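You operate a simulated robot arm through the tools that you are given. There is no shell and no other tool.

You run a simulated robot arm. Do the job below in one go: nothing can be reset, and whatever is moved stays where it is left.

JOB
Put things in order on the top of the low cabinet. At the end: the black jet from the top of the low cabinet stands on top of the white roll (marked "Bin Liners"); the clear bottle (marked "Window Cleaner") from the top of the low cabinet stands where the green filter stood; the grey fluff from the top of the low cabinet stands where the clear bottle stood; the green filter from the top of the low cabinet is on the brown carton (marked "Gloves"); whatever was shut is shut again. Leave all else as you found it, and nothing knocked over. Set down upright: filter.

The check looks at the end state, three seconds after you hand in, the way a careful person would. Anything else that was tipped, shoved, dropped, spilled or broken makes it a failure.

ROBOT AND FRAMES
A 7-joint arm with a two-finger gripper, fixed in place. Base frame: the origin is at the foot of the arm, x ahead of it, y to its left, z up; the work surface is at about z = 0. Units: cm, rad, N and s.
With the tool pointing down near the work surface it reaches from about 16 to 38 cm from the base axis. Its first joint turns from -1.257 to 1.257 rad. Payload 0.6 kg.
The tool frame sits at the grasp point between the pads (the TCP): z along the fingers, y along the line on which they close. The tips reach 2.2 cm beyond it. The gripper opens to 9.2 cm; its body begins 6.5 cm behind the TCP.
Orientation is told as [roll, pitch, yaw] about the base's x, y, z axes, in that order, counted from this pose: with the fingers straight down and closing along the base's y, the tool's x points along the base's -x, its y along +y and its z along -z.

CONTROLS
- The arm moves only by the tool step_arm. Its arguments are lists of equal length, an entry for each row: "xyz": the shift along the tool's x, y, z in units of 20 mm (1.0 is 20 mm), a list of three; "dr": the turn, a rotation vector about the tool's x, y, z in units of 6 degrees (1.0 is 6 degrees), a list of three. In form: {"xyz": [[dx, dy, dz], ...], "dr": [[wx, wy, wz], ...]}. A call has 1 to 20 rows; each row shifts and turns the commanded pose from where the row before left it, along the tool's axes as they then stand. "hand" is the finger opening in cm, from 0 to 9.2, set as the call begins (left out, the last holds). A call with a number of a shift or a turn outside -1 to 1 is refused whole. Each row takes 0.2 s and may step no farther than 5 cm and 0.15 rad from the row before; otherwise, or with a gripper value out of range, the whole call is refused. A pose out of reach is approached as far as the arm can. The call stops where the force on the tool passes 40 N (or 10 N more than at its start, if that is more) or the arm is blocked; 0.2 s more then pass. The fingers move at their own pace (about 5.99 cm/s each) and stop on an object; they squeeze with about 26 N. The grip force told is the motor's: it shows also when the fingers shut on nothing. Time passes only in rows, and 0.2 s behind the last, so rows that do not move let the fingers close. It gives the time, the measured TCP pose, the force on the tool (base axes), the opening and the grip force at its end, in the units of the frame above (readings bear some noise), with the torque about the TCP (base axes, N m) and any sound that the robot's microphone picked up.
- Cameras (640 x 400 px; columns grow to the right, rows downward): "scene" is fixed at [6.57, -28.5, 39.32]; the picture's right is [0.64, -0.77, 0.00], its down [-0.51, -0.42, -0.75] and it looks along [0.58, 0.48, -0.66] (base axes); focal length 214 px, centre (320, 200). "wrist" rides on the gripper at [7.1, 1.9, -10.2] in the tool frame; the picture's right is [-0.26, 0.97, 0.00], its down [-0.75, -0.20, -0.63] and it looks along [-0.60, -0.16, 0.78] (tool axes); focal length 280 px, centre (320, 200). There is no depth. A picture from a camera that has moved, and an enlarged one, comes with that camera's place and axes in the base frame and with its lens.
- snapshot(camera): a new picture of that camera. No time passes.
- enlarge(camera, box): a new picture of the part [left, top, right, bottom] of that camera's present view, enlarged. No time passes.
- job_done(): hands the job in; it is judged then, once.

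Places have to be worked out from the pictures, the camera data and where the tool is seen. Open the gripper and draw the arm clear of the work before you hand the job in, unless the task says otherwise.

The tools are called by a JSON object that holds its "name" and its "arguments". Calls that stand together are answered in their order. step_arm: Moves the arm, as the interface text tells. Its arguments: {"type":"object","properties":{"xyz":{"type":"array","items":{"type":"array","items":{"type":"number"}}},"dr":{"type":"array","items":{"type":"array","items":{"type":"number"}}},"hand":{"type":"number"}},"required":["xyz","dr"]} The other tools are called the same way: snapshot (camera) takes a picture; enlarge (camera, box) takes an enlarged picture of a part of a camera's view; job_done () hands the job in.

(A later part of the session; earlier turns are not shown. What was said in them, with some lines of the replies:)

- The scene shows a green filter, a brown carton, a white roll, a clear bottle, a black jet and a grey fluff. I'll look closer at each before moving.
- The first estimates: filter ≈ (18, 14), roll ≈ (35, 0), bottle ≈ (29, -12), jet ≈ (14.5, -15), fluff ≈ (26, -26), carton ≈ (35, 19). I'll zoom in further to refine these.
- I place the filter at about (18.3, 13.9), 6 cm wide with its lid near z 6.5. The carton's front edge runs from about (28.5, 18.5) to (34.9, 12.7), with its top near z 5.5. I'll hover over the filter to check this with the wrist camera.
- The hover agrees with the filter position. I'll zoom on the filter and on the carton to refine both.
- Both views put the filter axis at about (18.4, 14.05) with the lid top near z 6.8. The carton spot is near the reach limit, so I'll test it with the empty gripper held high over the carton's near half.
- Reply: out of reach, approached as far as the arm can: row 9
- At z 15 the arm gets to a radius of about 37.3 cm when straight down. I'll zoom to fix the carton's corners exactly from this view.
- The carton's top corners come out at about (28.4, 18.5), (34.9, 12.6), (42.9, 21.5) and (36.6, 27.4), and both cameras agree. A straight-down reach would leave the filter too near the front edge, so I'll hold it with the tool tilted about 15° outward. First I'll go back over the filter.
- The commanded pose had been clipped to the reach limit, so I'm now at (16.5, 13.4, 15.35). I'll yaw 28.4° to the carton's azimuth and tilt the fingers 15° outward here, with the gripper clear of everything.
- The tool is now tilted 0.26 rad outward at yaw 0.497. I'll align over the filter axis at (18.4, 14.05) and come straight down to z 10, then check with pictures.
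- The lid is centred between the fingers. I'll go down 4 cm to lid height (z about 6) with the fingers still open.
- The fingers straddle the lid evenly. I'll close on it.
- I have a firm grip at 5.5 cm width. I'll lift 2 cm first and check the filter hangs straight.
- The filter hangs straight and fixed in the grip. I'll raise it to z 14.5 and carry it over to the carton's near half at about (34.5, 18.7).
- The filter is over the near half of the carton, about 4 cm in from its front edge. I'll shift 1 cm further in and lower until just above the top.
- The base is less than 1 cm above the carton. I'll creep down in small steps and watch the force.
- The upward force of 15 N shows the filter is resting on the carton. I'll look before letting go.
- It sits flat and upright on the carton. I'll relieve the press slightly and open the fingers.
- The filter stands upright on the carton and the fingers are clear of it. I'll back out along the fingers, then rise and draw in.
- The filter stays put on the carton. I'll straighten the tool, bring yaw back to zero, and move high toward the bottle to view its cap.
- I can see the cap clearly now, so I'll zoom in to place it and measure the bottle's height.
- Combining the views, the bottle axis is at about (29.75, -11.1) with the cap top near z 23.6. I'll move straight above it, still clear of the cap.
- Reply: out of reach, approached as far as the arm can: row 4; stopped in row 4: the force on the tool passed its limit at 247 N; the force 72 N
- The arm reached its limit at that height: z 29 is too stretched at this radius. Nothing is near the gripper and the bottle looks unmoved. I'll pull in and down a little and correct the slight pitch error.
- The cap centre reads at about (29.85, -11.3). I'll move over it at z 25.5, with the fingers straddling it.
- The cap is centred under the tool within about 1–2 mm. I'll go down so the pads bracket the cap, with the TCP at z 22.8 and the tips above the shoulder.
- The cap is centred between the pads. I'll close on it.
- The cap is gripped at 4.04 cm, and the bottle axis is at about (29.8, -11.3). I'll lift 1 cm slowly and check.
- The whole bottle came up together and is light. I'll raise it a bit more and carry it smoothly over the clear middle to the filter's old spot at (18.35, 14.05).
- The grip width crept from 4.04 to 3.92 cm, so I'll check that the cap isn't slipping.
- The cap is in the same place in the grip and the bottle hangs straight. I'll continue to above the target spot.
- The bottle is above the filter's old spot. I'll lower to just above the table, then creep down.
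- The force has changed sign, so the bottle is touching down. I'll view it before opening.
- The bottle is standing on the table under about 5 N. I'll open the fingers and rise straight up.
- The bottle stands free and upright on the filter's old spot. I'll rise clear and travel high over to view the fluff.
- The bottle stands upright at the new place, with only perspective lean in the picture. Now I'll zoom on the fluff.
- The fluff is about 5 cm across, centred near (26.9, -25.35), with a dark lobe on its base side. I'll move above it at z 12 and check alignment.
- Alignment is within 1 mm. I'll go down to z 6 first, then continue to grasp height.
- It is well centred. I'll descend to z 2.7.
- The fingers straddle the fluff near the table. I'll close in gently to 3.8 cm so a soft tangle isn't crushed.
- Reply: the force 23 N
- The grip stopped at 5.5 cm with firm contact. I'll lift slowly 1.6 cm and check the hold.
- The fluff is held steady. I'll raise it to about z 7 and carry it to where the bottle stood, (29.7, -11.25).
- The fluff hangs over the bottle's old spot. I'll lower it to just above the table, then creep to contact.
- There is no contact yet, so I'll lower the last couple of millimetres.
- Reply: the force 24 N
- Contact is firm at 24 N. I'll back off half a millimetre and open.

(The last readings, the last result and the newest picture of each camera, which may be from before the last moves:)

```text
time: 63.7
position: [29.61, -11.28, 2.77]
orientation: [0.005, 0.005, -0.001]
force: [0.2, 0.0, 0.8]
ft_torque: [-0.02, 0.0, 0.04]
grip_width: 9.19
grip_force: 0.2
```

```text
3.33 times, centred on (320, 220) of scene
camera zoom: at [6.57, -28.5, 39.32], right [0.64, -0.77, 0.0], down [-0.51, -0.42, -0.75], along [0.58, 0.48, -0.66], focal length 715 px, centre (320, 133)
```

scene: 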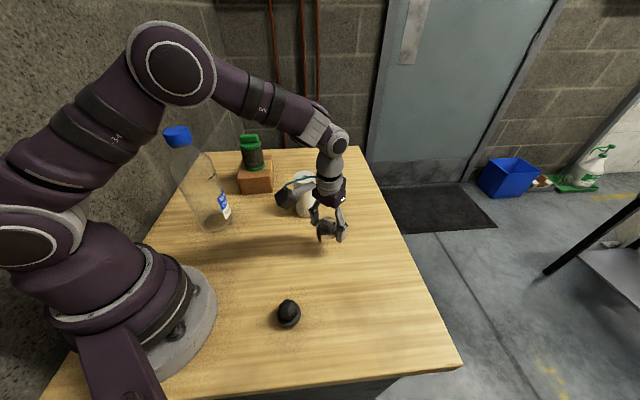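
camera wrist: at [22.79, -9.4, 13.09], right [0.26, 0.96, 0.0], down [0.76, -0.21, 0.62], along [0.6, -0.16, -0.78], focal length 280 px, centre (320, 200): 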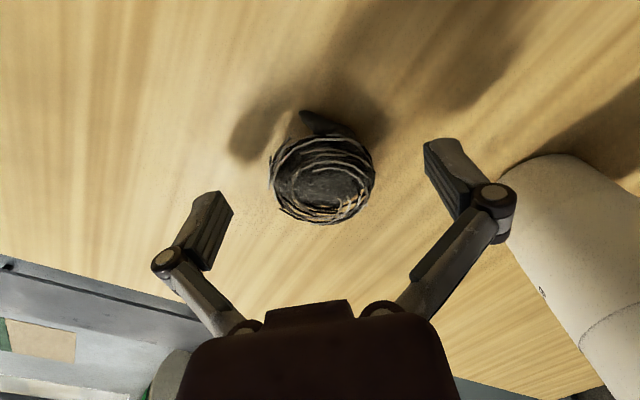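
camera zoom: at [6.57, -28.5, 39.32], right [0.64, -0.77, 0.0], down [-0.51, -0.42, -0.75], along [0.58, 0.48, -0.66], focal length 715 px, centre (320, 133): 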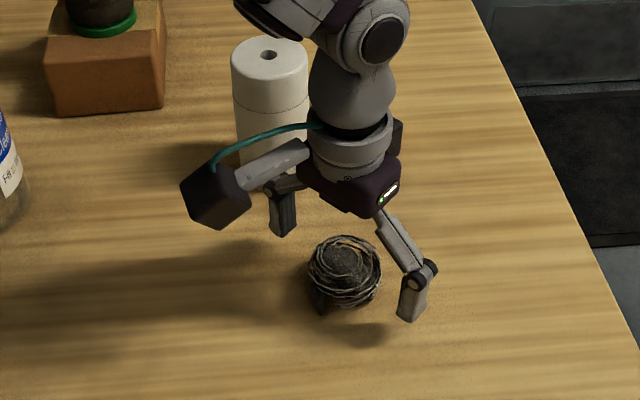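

The fluff sits where the bottle was. I'll rise straight up and move over the jet to look at it.

{"name": "step_arm", "arguments": {"xyz": [[0, 0, -0.5], [0, 0, -0.8], [0, 0, -0.9], [0, 0, -0.9], [0, 0, -0.9], [0, 0, -0.9], [0, 0, -0.9], [0, 0, -0.8], [0, 0, 0]], "dr": [[0, 0, 0], [0, 0, 0], [0, 0, 0], [0, 0, 0], [0, 0, 0], [0, 0, 0], [0, 0, 0], [0, 0, 0], [0, 0, 0]]}}

{"name": "step_arm", "arguments": {"xyz": [[0.844, -0.206, 0], [0.844, -0.206, 0], [0.844, -0.206, 0], [0.844, -0.206, 0], [0.844, -0.206, 0], [0.844, -0.206, 0], [0.844, -0.206, 0], [0.844, -0.206, 0], [0.844, -0.206, 0], [0, 0, 0]], "dr": [[0, 0, 0], [0, 0, 0], [0, 0, 0], [0, 0, 0], [0, 0, 0], [0, 0, 0], [0, 0, 0], [0, 0, 0], [0, 0, 0], [0, 0, 0]]}}

{"name": "snapshot", "arguments": {"camera": "wrist"}}

{"name": "snapshot", "arguments": {"camera": "scene"}}

```text
time: 65.7
position: [29.75, -11.28, 15.93]
orientation: [0.003, 0.004, -0.003]
force: [1.6, 0.6, 1.1]
ft_torque: [0.01, 0.01, 0.01]
grip_width: 9.21
grip_force: 0.0
```

```text
time: 67.9
position: [14.43, -14.96, 16.05]
orientation: [0.004, 0.005, -0.001]
force: [-0.3, 0.2, 0.7]
ft_torque: [0.01, 0.01, 0.01]
grip_width: 9.2
grip_force: 0.1
```

```text
taken
camera wrist: at [7.61, -13.15, 26.37], right [0.26, 0.96, 0.0], down [0.76, -0.21, 0.62], along [0.6, -0.16, -0.78], focal length 280 px, centre (320, 200)
```

wrist: 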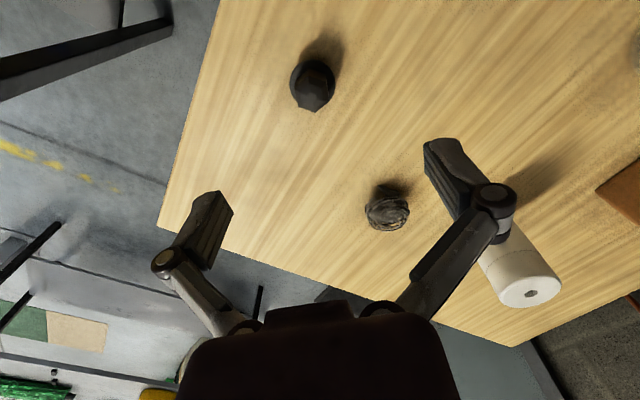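

```text
taken
```

scene: 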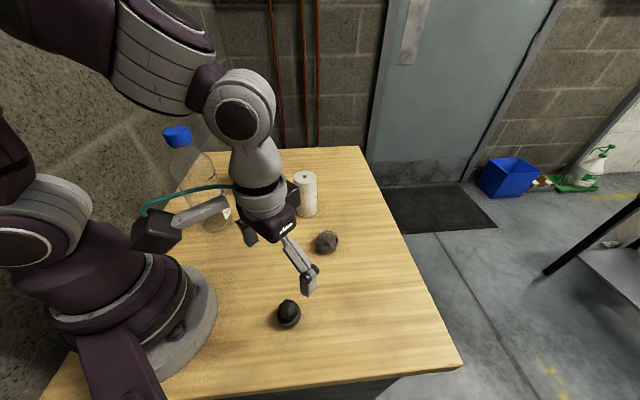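

{"name": "enlarge", "arguments": {"camera": "wrist", "box": [275, 45, 355, 125]}}

{"name": "enlarge", "arguments": {"camera": "scene", "box": [265, 290, 315, 340]}}

{"name": "enlarge", "arguments": {"camera": "scene", "box": [270, 160, 370, 270]}}

```text
5.00 times, centred on (315, 85) of wrist
camera zoom: at [7.61, -13.15, 26.37], right [0.26, 0.96, 0.0], down [0.76, -0.21, 0.62], along [0.6, -0.16, -0.78], focal length 1402 px, centre (345, 775)
```

zoom: 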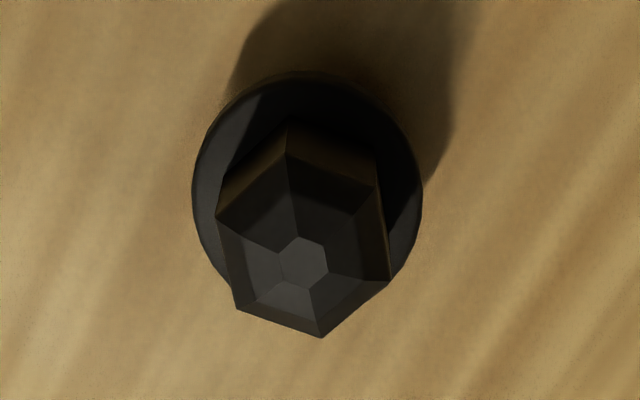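

```text
8.00 times, centred on (290, 315) of scene
camera zoom: at [6.56, -28.5, 39.32], right [0.64, -0.77, 0.0], down [-0.51, -0.42, -0.75], along [0.58, 0.48, -0.66], focal length 1716 px, centre (560, -720)
```

zoom: 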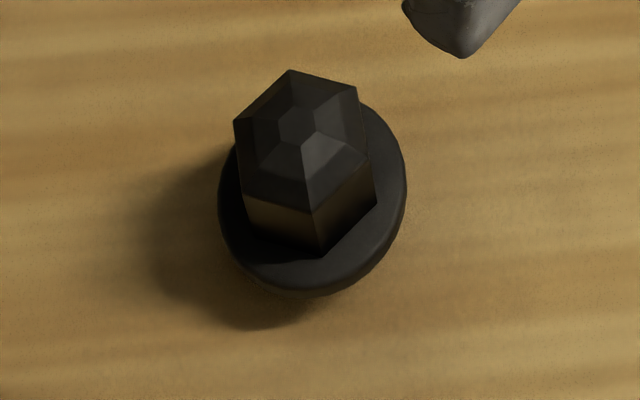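

```text
3.64 times, centred on (320, 215) of scene
camera zoom: at [6.56, -28.5, 39.32], right [0.64, -0.77, 0.0], down [-0.51, -0.42, -0.75], along [0.58, 0.48, -0.66], focal length 780 px, centre (320, 146)
```

zoom: 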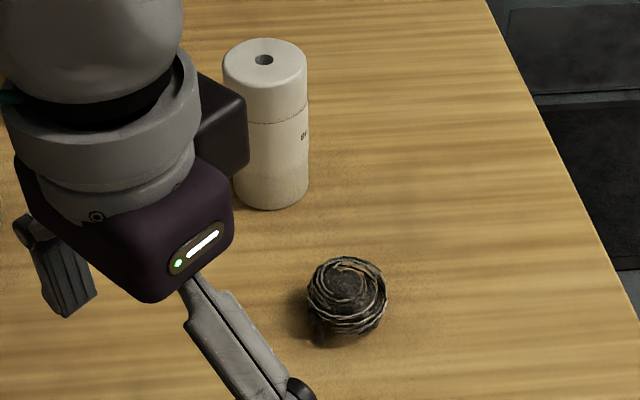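

The jet has a round base disc about 4 cm across with a hex top about 2.6 cm across flats. One flat pair's normal lies near 85° in base axes, so a yaw of about -5° lines the pads up. I'll shift onto it, yaw, and come down to z 10 for a closer look.

{"name": "step_arm", "arguments": {"xyz": [[0.03, -0.16, 0.6], [0.03, -0.16, 0.6], [0, 0, 0.6], [0, 0, 0.6], [0, 0, 0.6], [0, 0, 0]], "dr": [[0, 0, 0], [0, 0, 0], [0, 0, 0], [0, 0, 0.43], [0, 0, 0.43], [0, 0, 0]]}}

{"name": "enlarge", "arguments": {"camera": "wrist", "box": [260, 60, 380, 180]}}

{"name": "snapshot", "arguments": {"camera": "wrist"}}

{"name": "enlarge", "arguments": {"camera": "scene", "box": [230, 230, 350, 340]}}

```text
time: 69.3
position: [14.47, -15.53, 10.03]
orientation: [0.001, 0.007, -0.094]
force: [0.0, 1.0, 0.4]
ft_torque: [0.0, -0.01, 0.0]
grip_width: 9.21
grip_force: 0.0
```

```text
3.33 times, centred on (320, 120) of wrist
camera zoom: at [7.72, -13.12, 20.36], right [0.35, 0.94, 0.0], down [0.73, -0.27, 0.62], along [0.58, -0.22, -0.78], focal length 935 px, centre (320, 467)
```

zoom: 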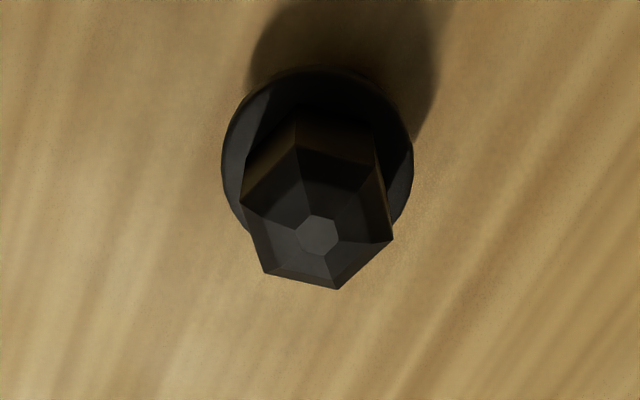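

```text
taken
camera wrist: at [7.72, -13.12, 20.36], right [0.35, 0.94, 0.0], down [0.73, -0.27, 0.62], along [0.58, -0.22, -0.78], focal length 280 px, centre (320, 200)
```

wrist: 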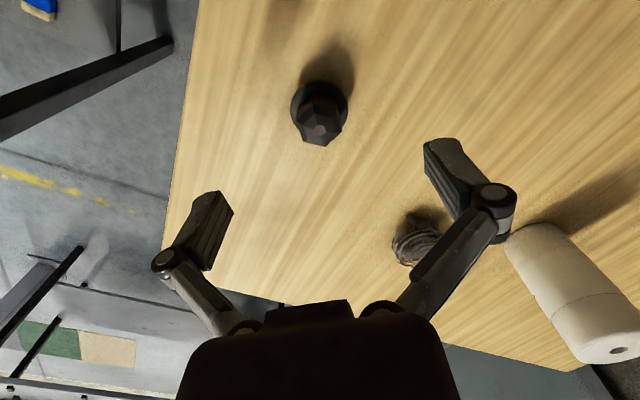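

```text
3.64 times, centred on (290, 285) of scene
camera zoom: at [6.57, -28.5, 39.32], right [0.64, -0.77, 0.0], down [-0.51, -0.42, -0.75], along [0.58, 0.48, -0.66], focal length 780 px, centre (429, -109)
```

zoom: 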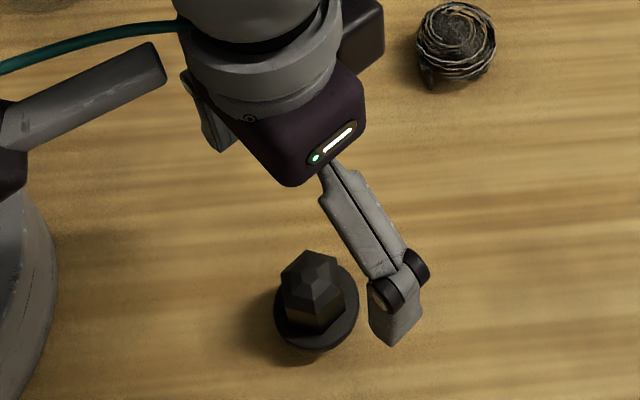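

The jet is centred between the fingers and the hex flats are within 2° of the pads. Its hex section spans about z 1.8 to 3.75, with the tip near 4.5. I'll descend to TCP z 4.2 so the tips stay above the base disc.

{"name": "step_arm", "arguments": {"xyz": [[0, -0.03, 0.73], [0, 0, 0.73], [0, 0, 0.73], [0, 0, 0.72], [0, 0, 0]], "dr": [[0, 0, -0.2], [0, 0, 0], [0, 0, 0], [0, 0, 0], [0, 0, 0]]}}

{"name": "snapshot", "arguments": {"camera": "wrist"}}

{"name": "enlarge", "arguments": {"camera": "scene", "box": [230, 230, 350, 340]}}

{"name": "enlarge", "arguments": {"camera": "wrist", "box": [260, 120, 380, 240]}}

```text
time: 70.5
position: [14.26, -15.6, 4.27]
orientation: [0.003, 0.006, -0.072]
force: [0.0, 0.1, 0.1]
ft_torque: [0.02, 0.02, 0.03]
grip_width: 9.18
grip_force: 0.1
```

```text
taken
camera wrist: at [7.6, -13.23, 14.56], right [0.33, 0.94, 0.0], down [0.74, -0.26, 0.62], along [0.59, -0.2, -0.78], focal length 280 px, centre (320, 200)
```

wrist: 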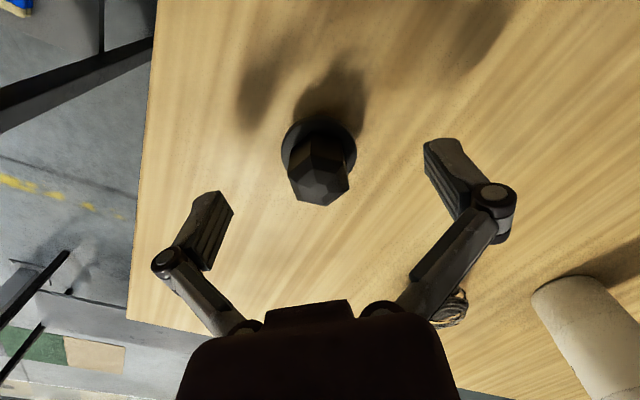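

```text
3.64 times, centred on (290, 285) of scene
camera zoom: at [6.57, -28.5, 39.32], right [0.64, -0.77, 0.0], down [-0.51, -0.42, -0.75], along [0.58, 0.48, -0.66], focal length 780 px, centre (429, -109)
```

zoom: 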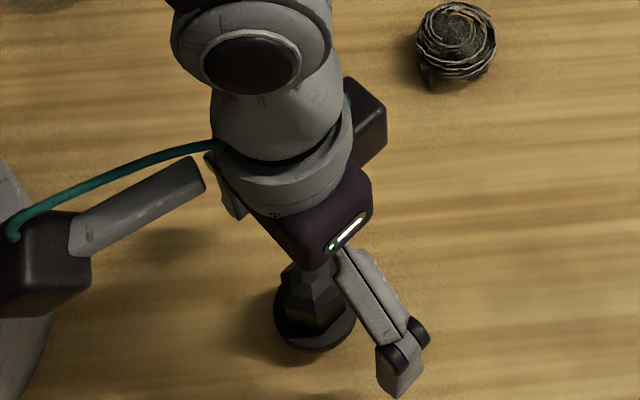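

```text
3.33 times, centred on (320, 180) of wrist
camera zoom: at [7.6, -13.23, 14.56], right [0.33, 0.94, 0.0], down [0.74, -0.26, 0.62], along [0.59, -0.2, -0.78], focal length 935 px, centre (320, 267)
```

zoom: 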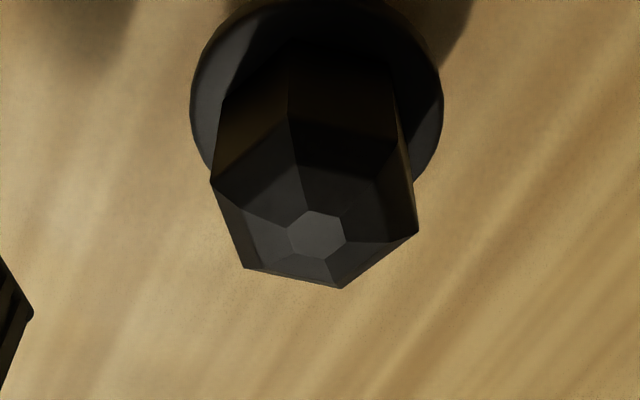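

The views together suggest a flange rim near z 1.7 and a hex top near z 4.2, with the axis about 0.3 cm nearer the base than the tool. I'll shift 0.26 cm toward the base, rise 0.35 cm, then close on the hex flats.

{"name": "step_arm", "arguments": {"xyz": [[0.13, 0, -0.17], [0, 0, 0]], "dr": [[0, 0, 0], [0, 0, 0]]}}

{"name": "step_arm", "arguments": {"xyz": [[0, 0, 0], [0, 0, 0], [0, 0, 0], [0, 0, 0], [0, 0, 0]], "dr": [[0, 0, 0], [0, 0, 0], [0, 0, 0], [0, 0, 0], [0, 0, 0]], "hand": 1.5}}

{"name": "snapshot", "arguments": {"camera": "wrist"}}

{"name": "enlarge", "arguments": {"camera": "scene", "box": [240, 250, 340, 340]}}

```text
time: 71.1
position: [14.09, -15.59, 4.61]
orientation: [0.003, 0.005, -0.07]
force: [0.1, -0.3, 0.2]
ft_torque: [-0.02, -0.01, 0.03]
grip_width: 9.18
grip_force: 0.0
```

```text
time: 72.3
position: [14.08, -15.61, 4.59]
orientation: [0.001, 0.005, -0.069]
force: [0.0, 0.0, 5.1]
ft_torque: [-0.05, 0.02, -0.01]
grip_width: 2.78
grip_force: 25.8
```

```text
taken
camera wrist: at [7.35, -13.25, 14.92], right [0.33, 0.94, 0.0], down [0.74, -0.26, 0.62], along [0.59, -0.2, -0.78], focal length 280 px, centre (320, 200)
```

wrist: 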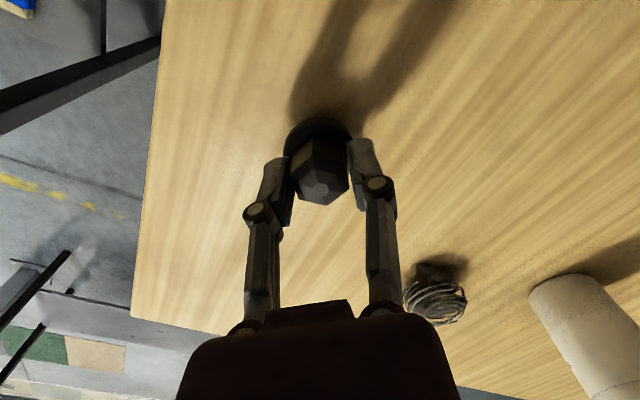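

```text
4.44 times, centred on (290, 295) of scene
camera zoom: at [6.56, -28.5, 39.33], right [0.64, -0.77, 0.0], down [-0.51, -0.42, -0.75], along [0.58, 0.48, -0.66], focal length 953 px, centre (453, -222)
```

zoom: 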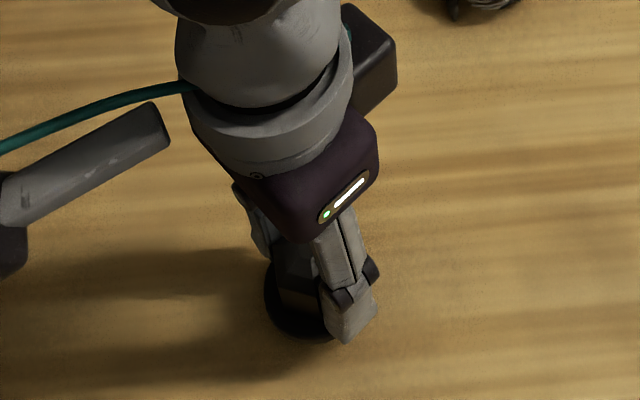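

The grip holds at 2.78 cm across the flats. I'll lift slowly and inspect.

{"name": "step_arm", "arguments": {"xyz": [[0, 0, -0.15], [0, 0, -0.3], [0, 0, -0.5], [0, 0, -0.5], [0, 0, -0.5], [0, 0, -0.5], [0, 0, 0]], "dr": [[0, 0, 0], [0, 0, 0], [0, 0, 0], [0, 0, 0], [0, 0, 0], [0, 0, 0], [0, 0, 0]]}}

{"name": "enlarge", "arguments": {"camera": "wrist", "box": [250, 90, 390, 230]}}

{"name": "enlarge", "arguments": {"camera": "scene", "box": [230, 230, 340, 340]}}

```text
time: 73.9
position: [14.11, -15.57, 9.51]
orientation: [0.005, 0.007, -0.069]
force: [-0.2, -0.3, -1.2]
ft_torque: [0.02, 0.04, 0.0]
grip_width: 2.76
grip_force: 26.4
```

```text
2.86 times, centred on (320, 160) of wrist
camera zoom: at [7.38, -13.25, 19.82], right [0.33, 0.94, 0.0], down [0.74, -0.26, 0.62], along [0.59, -0.2, -0.78], focal length 801 px, centre (320, 314)
```

zoom: 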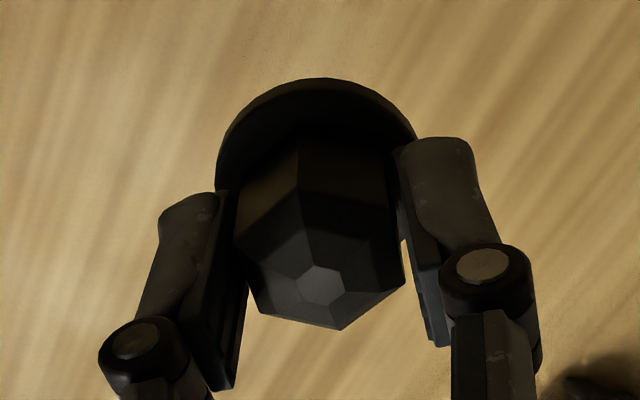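

```text
3.64 times, centred on (285, 285) of scene
camera zoom: at [6.56, -28.5, 39.32], right [0.64, -0.77, 0.0], down [-0.51, -0.42, -0.75], along [0.58, 0.48, -0.66], focal length 780 px, centre (447, -109)
```

zoom: 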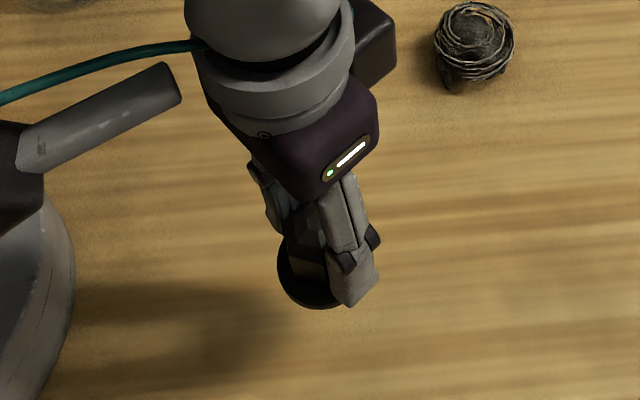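

The jet is held straight and centred. I'll raise it to z 19 and move toward the roll, stopping a little short to look.

{"name": "step_arm", "arguments": {"xyz": [[0, 0, -0.6], [0, 0, -0.83], [0, 0, -0.83], [0, 0, -0.83], [0, 0, -0.83], [0, 0, -0.83], [-0.4, 0.34, 0], [-0.75, 0.635, 0], [-0.75, 0.635, 0], [-0.75, 0.635, 0], [-0.75, 0.635, 0], [-0.75, 0.635, 0], [-0.75, 0.635, 0], [-0.75, 0.635, 0], [-0.75, 0.635, 0], [-0.75, 0.635, 0], [-0.75, 0.635, 0], [-0.664, 0.575, 0], [0, 0, 0]], "dr": [[0, 0, 0], [0, 0, 0], [0, 0, 0], [0, 0, 0], [0, 0, 0], [0, 0, 0], [0, 0, 0], [0, 0, 0], [0, 0, 0], [0, 0, 0], [0, 0, 0], [0, 0, 0], [0, 0, 0], [0, 0, 0], [0, 0, 0], [0, 0, 0], [0, 0, 0], [0, 0, 0], [0, 0, 0]]}}

{"name": "snapshot", "arguments": {"camera": "wrist"}}

{"name": "snapshot", "arguments": {"camera": "scene"}}

```text
time: 77.9
position: [32.35, -2.44, 18.85]
orientation: [0.004, 0.005, -0.07]
force: [-0.7, 0.6, -0.3]
ft_torque: [0.02, 0.0, -0.01]
grip_width: 2.77
grip_force: 25.5
```

```text
taken
camera wrist: at [25.57, -0.06, 29.21], right [0.33, 0.94, 0.0], down [0.74, -0.26, 0.62], along [0.59, -0.2, -0.78], focal length 280 px, centre (320, 200)
```

wrist: 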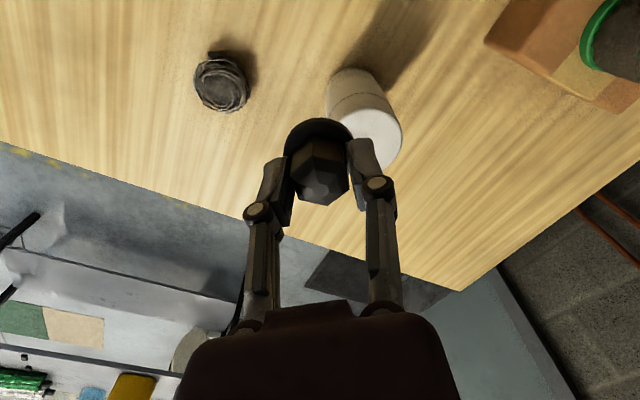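

```text
taken
```

scene: 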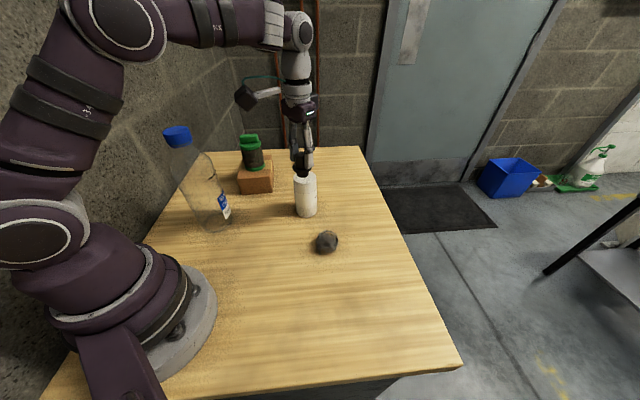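

{"name": "enlarge", "arguments": {"camera": "wrist", "box": [270, 50, 430, 210]}}

{"name": "enlarge", "arguments": {"camera": "scene", "box": [250, 90, 350, 230]}}

```text
2.50 times, centred on (350, 130) of wrist
camera zoom: at [25.57, -0.06, 29.21], right [0.33, 0.94, 0.0], down [0.74, -0.26, 0.62], along [0.59, -0.2, -0.78], focal length 701 px, centre (245, 375)
```

zoom: 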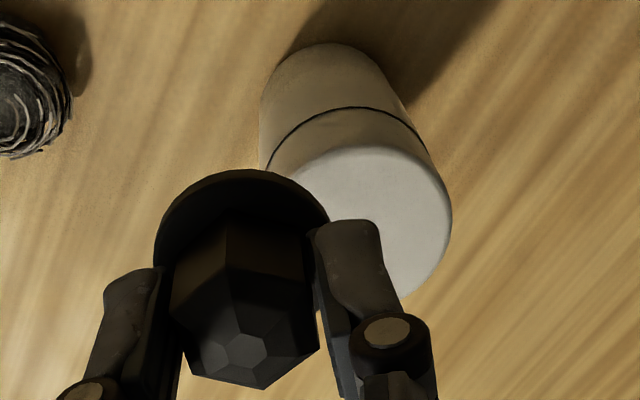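

```text
2.86 times, centred on (300, 160) of scene
camera zoom: at [6.57, -28.5, 39.32], right [0.64, -0.77, 0.0], down [-0.51, -0.42, -0.75], along [0.58, 0.48, -0.66], focal length 613 px, centre (377, 314)
```

zoom: 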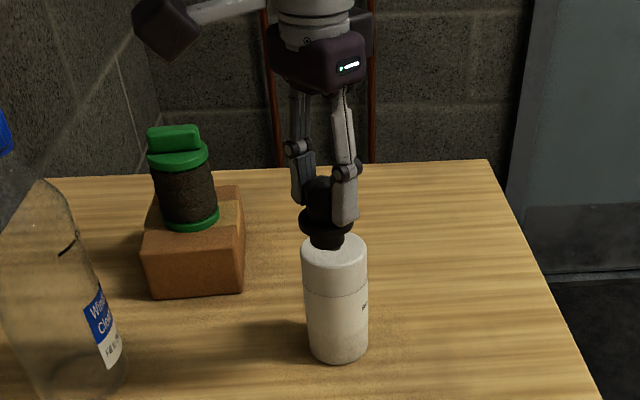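

The picture shows the jet has a narrower stub under its flange, above the roll. I'll zoom in more to judge its size.

{"name": "enlarge", "arguments": {"camera": "scene", "box": [280, 140, 330, 190]}}

```text
8.00 times, centred on (305, 165) of scene
camera zoom: at [6.57, -28.5, 39.32], right [0.64, -0.77, 0.0], down [-0.51, -0.42, -0.75], along [0.58, 0.48, -0.66], focal length 1716 px, centre (440, 480)
```

zoom: 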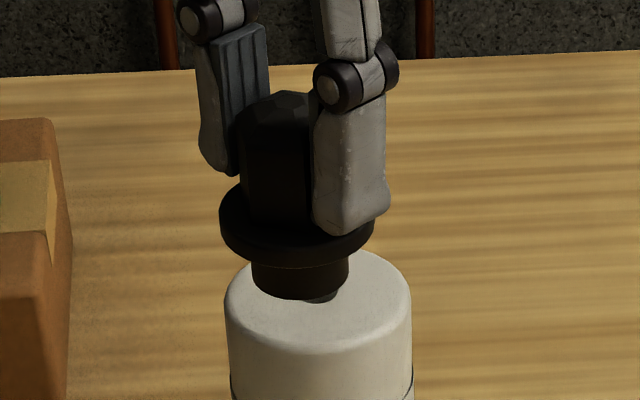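

The stub is about 2.5 cm wide, much wider than the roll's 1 cm hole, so the jet can stand on it. I'll move over the roll's centre at about (35.1, -0.05), still 3 cm above it.

{"name": "step_arm", "arguments": {"xyz": [[-0.413, 0.424, 0], [-0.413, 0.424, 0], [-0.413, 0.424, 0], [0, 0, 0], [0, 0, 0]], "dr": [[0, 0, 0], [0, 0, 0], [0, 0, 0], [0, 0, 0], [0, 0, 0]]}}

{"name": "enlarge", "arguments": {"camera": "scene", "box": [280, 130, 340, 220]}}

{"name": "enlarge", "arguments": {"camera": "wrist", "box": [250, 50, 390, 210]}}

```text
time: 79.1
position: [34.97, -0.16, 18.83]
orientation: [0.003, 0.006, -0.07]
force: [-0.6, 0.0, -1.0]
ft_torque: [0.0, -0.02, 0.02]
grip_width: 2.77
grip_force: 25.8
```

```text
4.44 times, centred on (310, 175) of scene
camera zoom: at [6.57, -28.5, 39.32], right [0.64, -0.77, 0.0], down [-0.51, -0.42, -0.75], along [0.58, 0.48, -0.66], focal length 953 px, centre (364, 311)
```

zoom: 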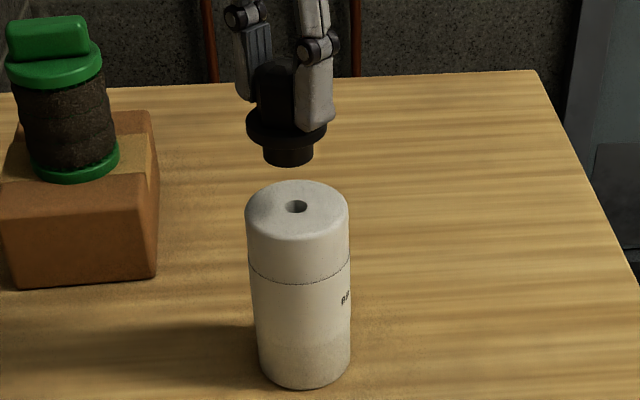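

```text
2.50 times, centred on (320, 130) of wrist
camera zoom: at [28.18, 2.31, 29.25], right [0.33, 0.94, 0.0], down [0.74, -0.26, 0.62], along [0.59, -0.2, -0.78], focal length 701 px, centre (320, 375)
```

zoom: 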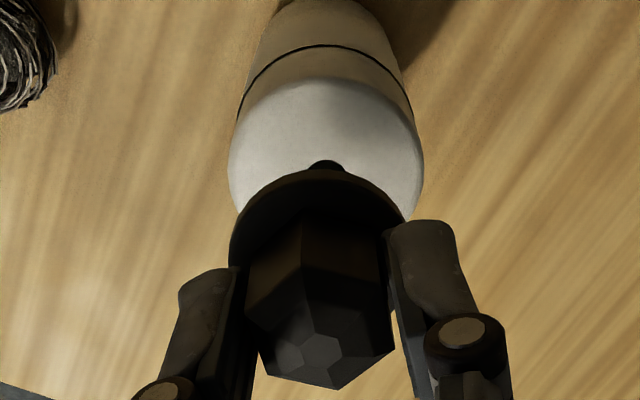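

The jet is within about 2 mm of the roll's centre. I'll make that small correction and lower 2.4 cm, keeping just above the roll's top.

{"name": "step_arm", "arguments": {"xyz": [[-0.072, 0.045, 0], [0, 0, 0.3], [0, 0, 0.3], [0, 0, 0.3], [0, 0, 0.3], [0, 0, 0]], "dr": [[0, 0, 0], [0, 0, 0], [0, 0, 0], [0, 0, 0], [0, 0, 0], [0, 0, 0]]}}

{"name": "enlarge", "arguments": {"camera": "scene", "box": [280, 140, 330, 190]}}

{"name": "enlarge", "arguments": {"camera": "wrist", "box": [250, 50, 390, 210]}}

```text
time: 80.5
position: [35.15, 0.1, 16.59]
orientation: [0.003, 0.004, -0.07]
force: [0.2, -0.4, -1.0]
ft_torque: [-0.02, 0.01, 0.01]
grip_width: 2.77
grip_force: 26.0
```

```text
8.00 times, centred on (305, 165) of scene
camera zoom: at [6.57, -28.5, 39.32], right [0.64, -0.77, 0.0], down [-0.51, -0.42, -0.75], along [0.58, 0.48, -0.66], focal length 1716 px, centre (440, 480)
```

zoom: 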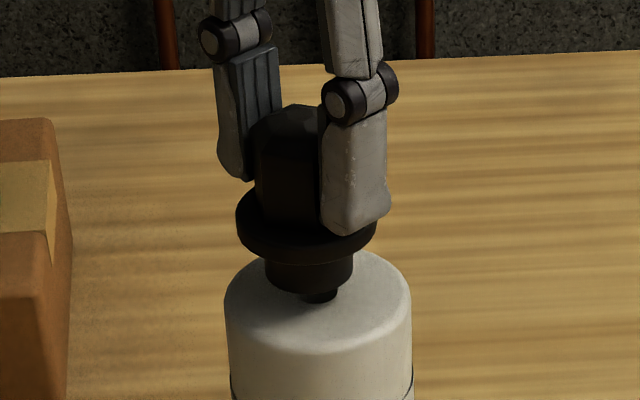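

```text
2.50 times, centred on (320, 130) of wrist
camera zoom: at [28.35, 2.4, 26.78], right [0.33, 0.94, 0.0], down [0.74, -0.26, 0.62], along [0.59, -0.2, -0.78], focal length 701 px, centre (320, 375)
```

zoom: 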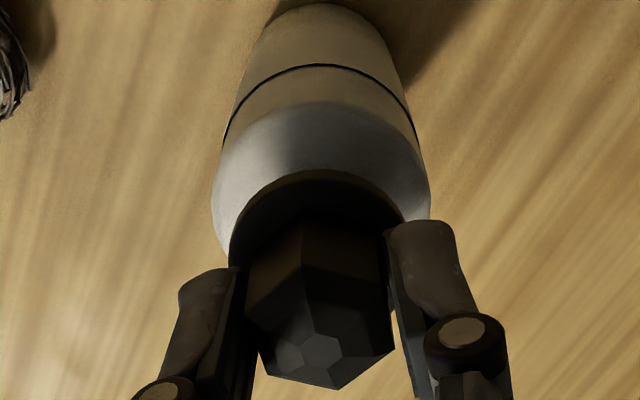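

The stub is about 0.7 cm above the roll and well centred. I'll creep down and watch the force.

{"name": "step_arm", "arguments": {"xyz": [[0, 0, 0.05], [0, 0, 0.05], [0, 0, 0.05], [0, 0, 0.05], [0, 0, 0]], "dr": [[0, 0, 0], [0, 0, 0], [0, 0, 0], [0, 0, 0], [0, 0, 0]]}}

{"name": "enlarge", "arguments": {"camera": "scene", "box": [280, 140, 330, 190]}}

```text
time: 81.7
position: [35.14, 0.08, 16.06]
orientation: [0.001, 0.007, -0.07]
force: [-0.6, -0.2, 0.0]
ft_torque: [-0.02, 0.0, 0.02]
grip_width: 2.77
grip_force: 25.7
```

```text
8.00 times, centred on (305, 165) of scene
camera zoom: at [6.57, -28.5, 39.32], right [0.64, -0.77, 0.0], down [-0.51, -0.42, -0.75], along [0.58, 0.48, -0.66], focal length 1716 px, centre (440, 480)
```

zoom: 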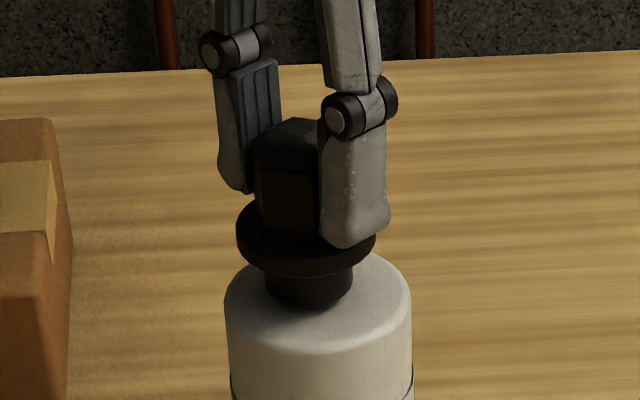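

There's no contact yet, with roughly 2–3 mm to go, so I'll keep creeping.

{"name": "step_arm", "arguments": {"xyz": [[0, 0, 0.035], [0, 0, 0.035], [0, 0, 0]], "dr": [[0, 0, 0], [0, 0, 0], [0, 0, 0]]}}

```text
time: 82.5
position: [35.04, 0.05, 16.01]
orientation: [0.002, 0.005, -0.069]
force: [0.4, 0.4, -0.1]
ft_torque: [0.01, -0.03, -0.01]
grip_width: 2.77
grip_force: 25.3
```

{"name": "step_arm", "arguments": {"xyz": [[0, 0, 0.035], [0, 0, 0.035], [0, 0, 0]], "dr": [[0, 0, 0], [0, 0, 0], [0, 0, 0]]}}

{"name": "enlarge", "arguments": {"camera": "scene", "box": [280, 140, 330, 190]}}

```text
time: 83.3
position: [35.01, 0.11, 15.85]
orientation: [0.001, 0.006, -0.071]
force: [0.6, -0.5, -0.4]
ft_torque: [0.02, -0.01, -0.03]
grip_width: 2.79
grip_force: 26.0
```

```text
8.00 times, centred on (305, 165) of scene
camera zoom: at [6.57, -28.5, 39.32], right [0.64, -0.77, 0.0], down [-0.51, -0.42, -0.75], along [0.58, 0.48, -0.66], focal length 1716 px, centre (440, 480)
```

zoom: 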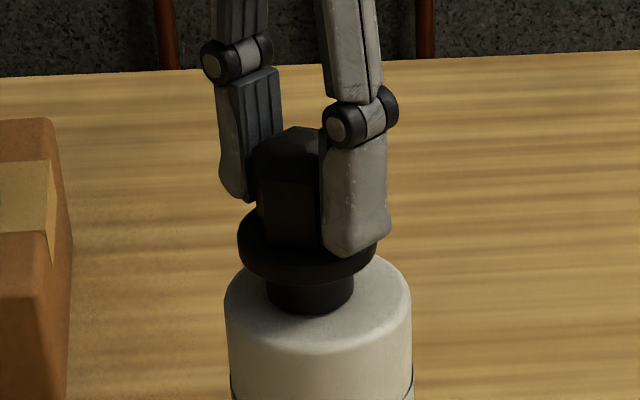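

Still no contact. I'll go on in sub-millimetre steps.

{"name": "step_arm", "arguments": {"xyz": [[0, 0, 0.035], [0, 0, 0.035], [0, 0, 0]], "dr": [[0, 0, 0], [0, 0, 0], [0, 0, 0]]}}

```text
time: 84.1
position: [35.09, 0.13, 15.64]
orientation: [0.003, 0.003, -0.07]
force: [0.5, 0.1, 0.1]
ft_torque: [0.04, 0.0, 0.0]
grip_width: 2.8
grip_force: 26.1
```

{"name": "step_arm", "arguments": {"xyz": [[0, 0, 0.03], [0, 0, 0.03], [0, 0, 0]], "dr": [[0, 0, 0], [0, 0, 0], [0, 0, 0]]}}

{"name": "enlarge", "arguments": {"camera": "scene", "box": [280, 140, 330, 190]}}

```text
time: 84.9
position: [35.07, 0.13, 15.57]
orientation: [0.003, 0.004, -0.069]
force: [-2.0, -0.9, 17.7]
ft_torque: [-0.01, 0.06, 0.01]
grip_width: 2.75
grip_force: 26.1
```

```text
8.00 times, centred on (305, 165) of scene
camera zoom: at [6.56, -28.5, 39.33], right [0.64, -0.77, 0.0], down [-0.51, -0.42, -0.75], along [0.58, 0.48, -0.66], focal length 1716 px, centre (440, 480)
```

zoom: 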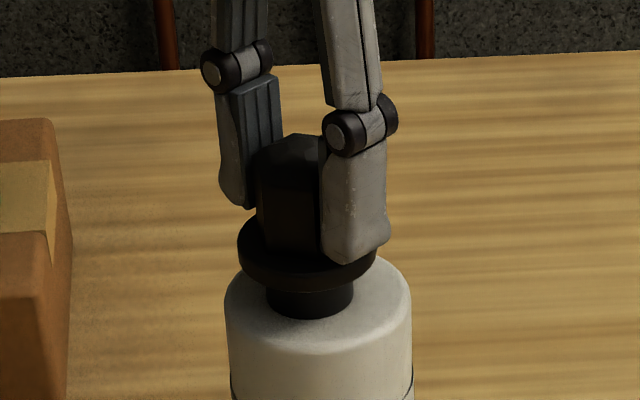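

The jet has landed on the roll with 18 N of contact force. I'll relieve it by half a millimetre, then open the fingers.

{"name": "step_arm", "arguments": {"xyz": [[0, 0, -0.03], [0, 0, 0]], "dr": [[0, 0, 0], [0, 0, 0]]}}

{"name": "step_arm", "arguments": {"xyz": [[0, 0, 0], [0, 0, 0], [0, 0, 0], [0, 0, 0]], "dr": [[0, 0, 0], [0, 0, 0], [0, 0, 0], [0, 0, 0]], "hand": 6.5}}

{"name": "enlarge", "arguments": {"camera": "scene", "box": [275, 130, 335, 225]}}

{"name": "enlarge", "arguments": {"camera": "wrist", "box": [220, 40, 420, 240]}}

```text
time: 85.5
position: [35.08, 0.04, 15.56]
orientation: [0.002, 0.004, -0.069]
force: [0.2, -0.5, 5.0]
ft_torque: [-0.07, -0.08, -0.04]
grip_width: 2.78
grip_force: 25.7
```

```text
time: 86.5
position: [35.15, 0.17, 15.7]
orientation: [0.002, 0.006, -0.07]
force: [-0.2, -0.6, 0.2]
ft_torque: [0.01, -0.01, 0.03]
grip_width: 6.52
grip_force: 0.1
```

```text
4.21 times, centred on (305, 178) of scene
camera zoom: at [6.57, -28.5, 39.32], right [0.64, -0.77, 0.0], down [-0.51, -0.42, -0.75], along [0.58, 0.48, -0.66], focal length 903 px, centre (383, 295)
```

zoom: 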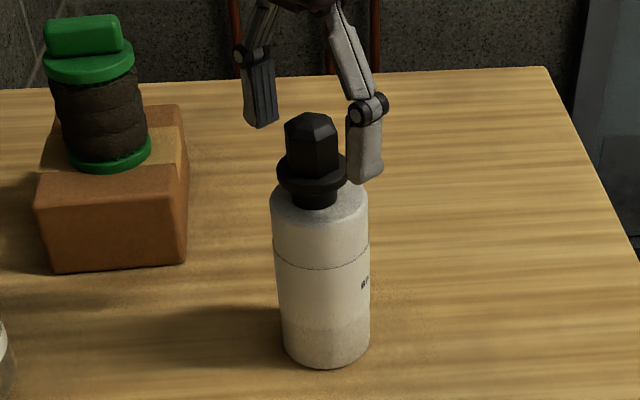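

```text
2.00 times, centred on (320, 140) of wrist
camera zoom: at [28.33, 2.42, 25.92], right [0.33, 0.94, 0.0], down [0.74, -0.26, 0.62], along [0.59, -0.2, -0.78], focal length 561 px, centre (320, 320)
```

zoom: 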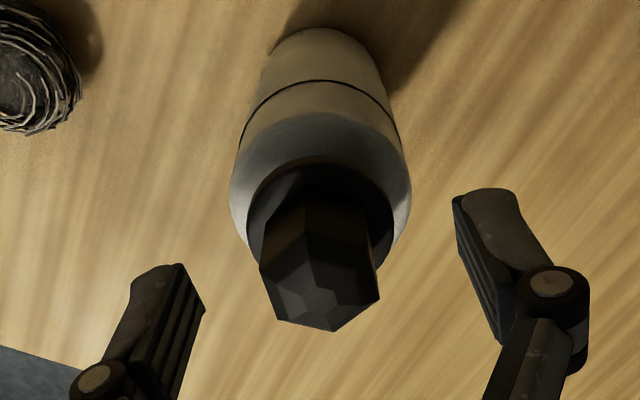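

The jet stands centred on the roll with the fingers clear of it. I'll rise straight up past its tip, then draw back toward the base.

{"name": "step_arm", "arguments": {"xyz": [[0, 0, -0.4], [0, 0, -0.55], [0, 0, -0.55], [0, 0, -0.55], [0, 0, 0]], "dr": [[0, 0, 0], [0, 0, 0], [0, 0, 0], [0, 0, 0], [0, 0, 0]]}}

{"name": "step_arm", "arguments": {"xyz": [[0.6, 0, -0.3], [0.6, 0, -0.4], [0.6, 0, -0.4], [0.6, 0, -0.4], [0.6, 0, -0.4], [0.6, 0, -0.4], [0.6, 0, -0.4], [0.6, 0, -0.4], [0.6, 0, -0.4], [0, 0, 0]], "dr": [[0, 0, 0], [0, 0, 0], [0, 0, 0], [0, 0, 0], [0, 0, 0], [0, 0, 0], [0, 0, 0], [0, 0, 0], [0, 0, 0], [0, 0, 0]], "hand": 9.2}}

{"name": "snapshot", "arguments": {"camera": "scene"}}

{"name": "snapshot", "arguments": {"camera": "wrist"}}

```text
time: 87.7
position: [35.09, 0.16, 19.75]
orientation: [0.002, 0.005, -0.071]
force: [0.0, -0.1, 0.2]
ft_torque: [-0.02, 0.06, 0.01]
grip_width: 6.51
grip_force: 0.0
```

```text
time: 89.9
position: [24.38, 0.84, 26.83]
orientation: [0.002, 0.006, -0.071]
force: [0.4, -0.3, 0.5]
ft_torque: [0.01, 0.02, 0.0]
grip_width: 9.18
grip_force: 0.1
```

```text
taken
```

scene: 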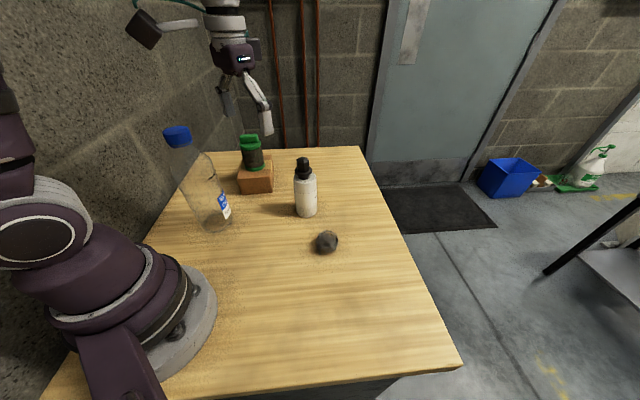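

```text
taken
camera wrist: at [17.61, 3.2, 37.04], right [0.33, 0.94, 0.0], down [0.74, -0.26, 0.62], along [0.59, -0.2, -0.78], focal length 280 px, centre (320, 200)
```

wrist: 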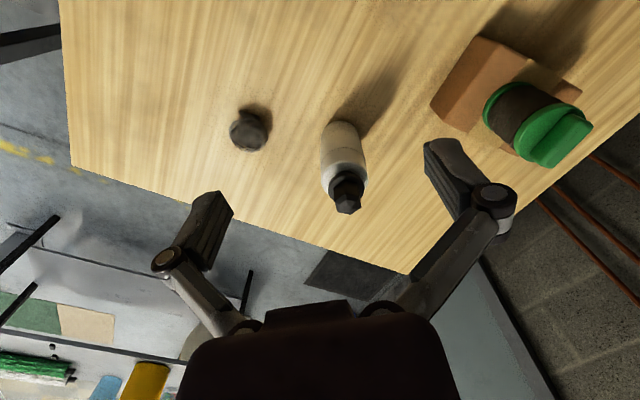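

The arm is clear, and all pieces appear to be in place. I'll do a last close check of each.

{"name": "enlarge", "arguments": {"camera": "scene", "box": [150, 115, 300, 245]}}

{"name": "enlarge", "arguments": {"camera": "scene", "box": [270, 145, 370, 265]}}

{"name": "enlarge", "arguments": {"camera": "wrist", "box": [200, 20, 600, 230]}}

```text
3.08 times, centred on (225, 180) of scene
camera zoom: at [6.56, -28.5, 39.32], right [0.64, -0.77, 0.0], down [-0.51, -0.42, -0.75], along [0.58, 0.48, -0.66], focal length 660 px, centre (612, 262)
```

zoom: 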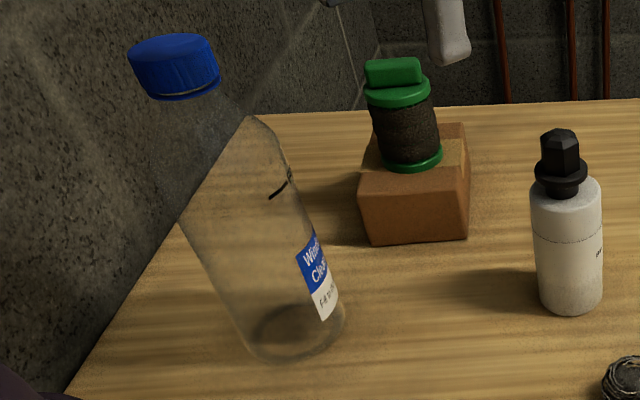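

```text
3.33 times, centred on (320, 205) of scene
camera zoom: at [6.56, -28.5, 39.32], right [0.64, -0.77, 0.0], down [-0.51, -0.42, -0.75], along [0.58, 0.48, -0.66], focal length 715 px, centre (320, 183)
```

zoom: 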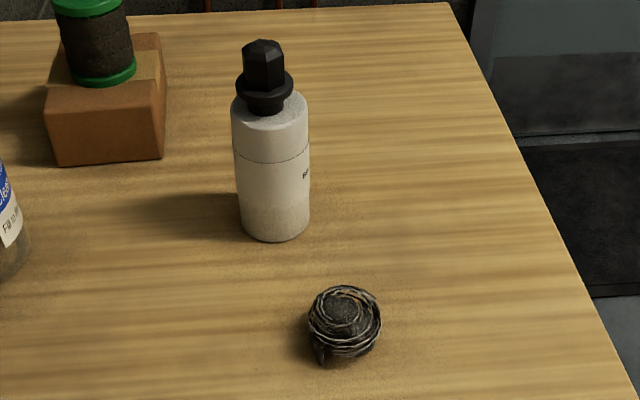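

```text
1.60 times, centred on (400, 125) of wrist
camera zoom: at [17.61, 3.2, 37.04], right [0.33, 0.94, 0.0], down [0.74, -0.26, 0.62], along [0.59, -0.2, -0.78], focal length 449 px, centre (192, 320)
```

zoom: 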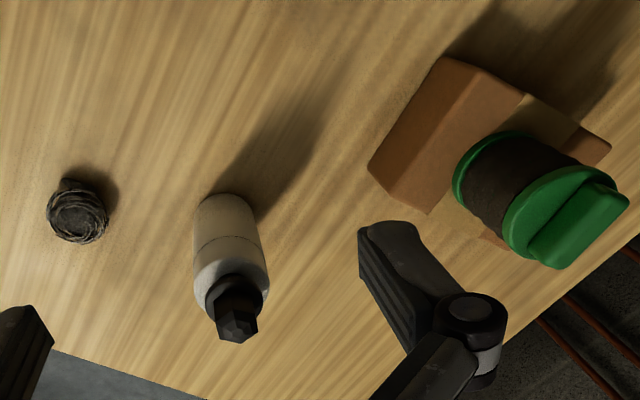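

The closing pictures show:
- The filter stands upright on the carton.
- The closed bottle stands where the filter was.
- The fluff sits where the bottle was.
- The jet stands on the roll.

The roll and carton look unmoved, and the gripper is open and clear, so I'm handing the job in.

{"name": "job_done", "arguments": {}}

```text
The job is handed in.
```

I moved all four items to their places and handed the job in; I haven't seen the check's result.

- **Green filter:** it stands upright on the brown "Gloves" carton, about 5 cm in from the carton's front edge.
- **Clear bottle:** it stands where the filter stood, within a few millimetres, with its cap still on.
- **Grey fluff:** it sits where the bottle stood, within a few millimetres.
- **Black jet:** it stands on its stub on top of the white "Bin Liners" roll, close to the roll's centre.

In the last pictures nothing was knocked over, and the roll and carton looked unmoved. The bottle's cap is the only closed thing I handled, and it never opened. I left the gripper open and the arm drawn back, clear of the work.

On the way to the bottle, the arm hit its reach limit and stopped on the force limit. The gripper was above everything then, and the pictures showed no contact and the bottle unmoved.
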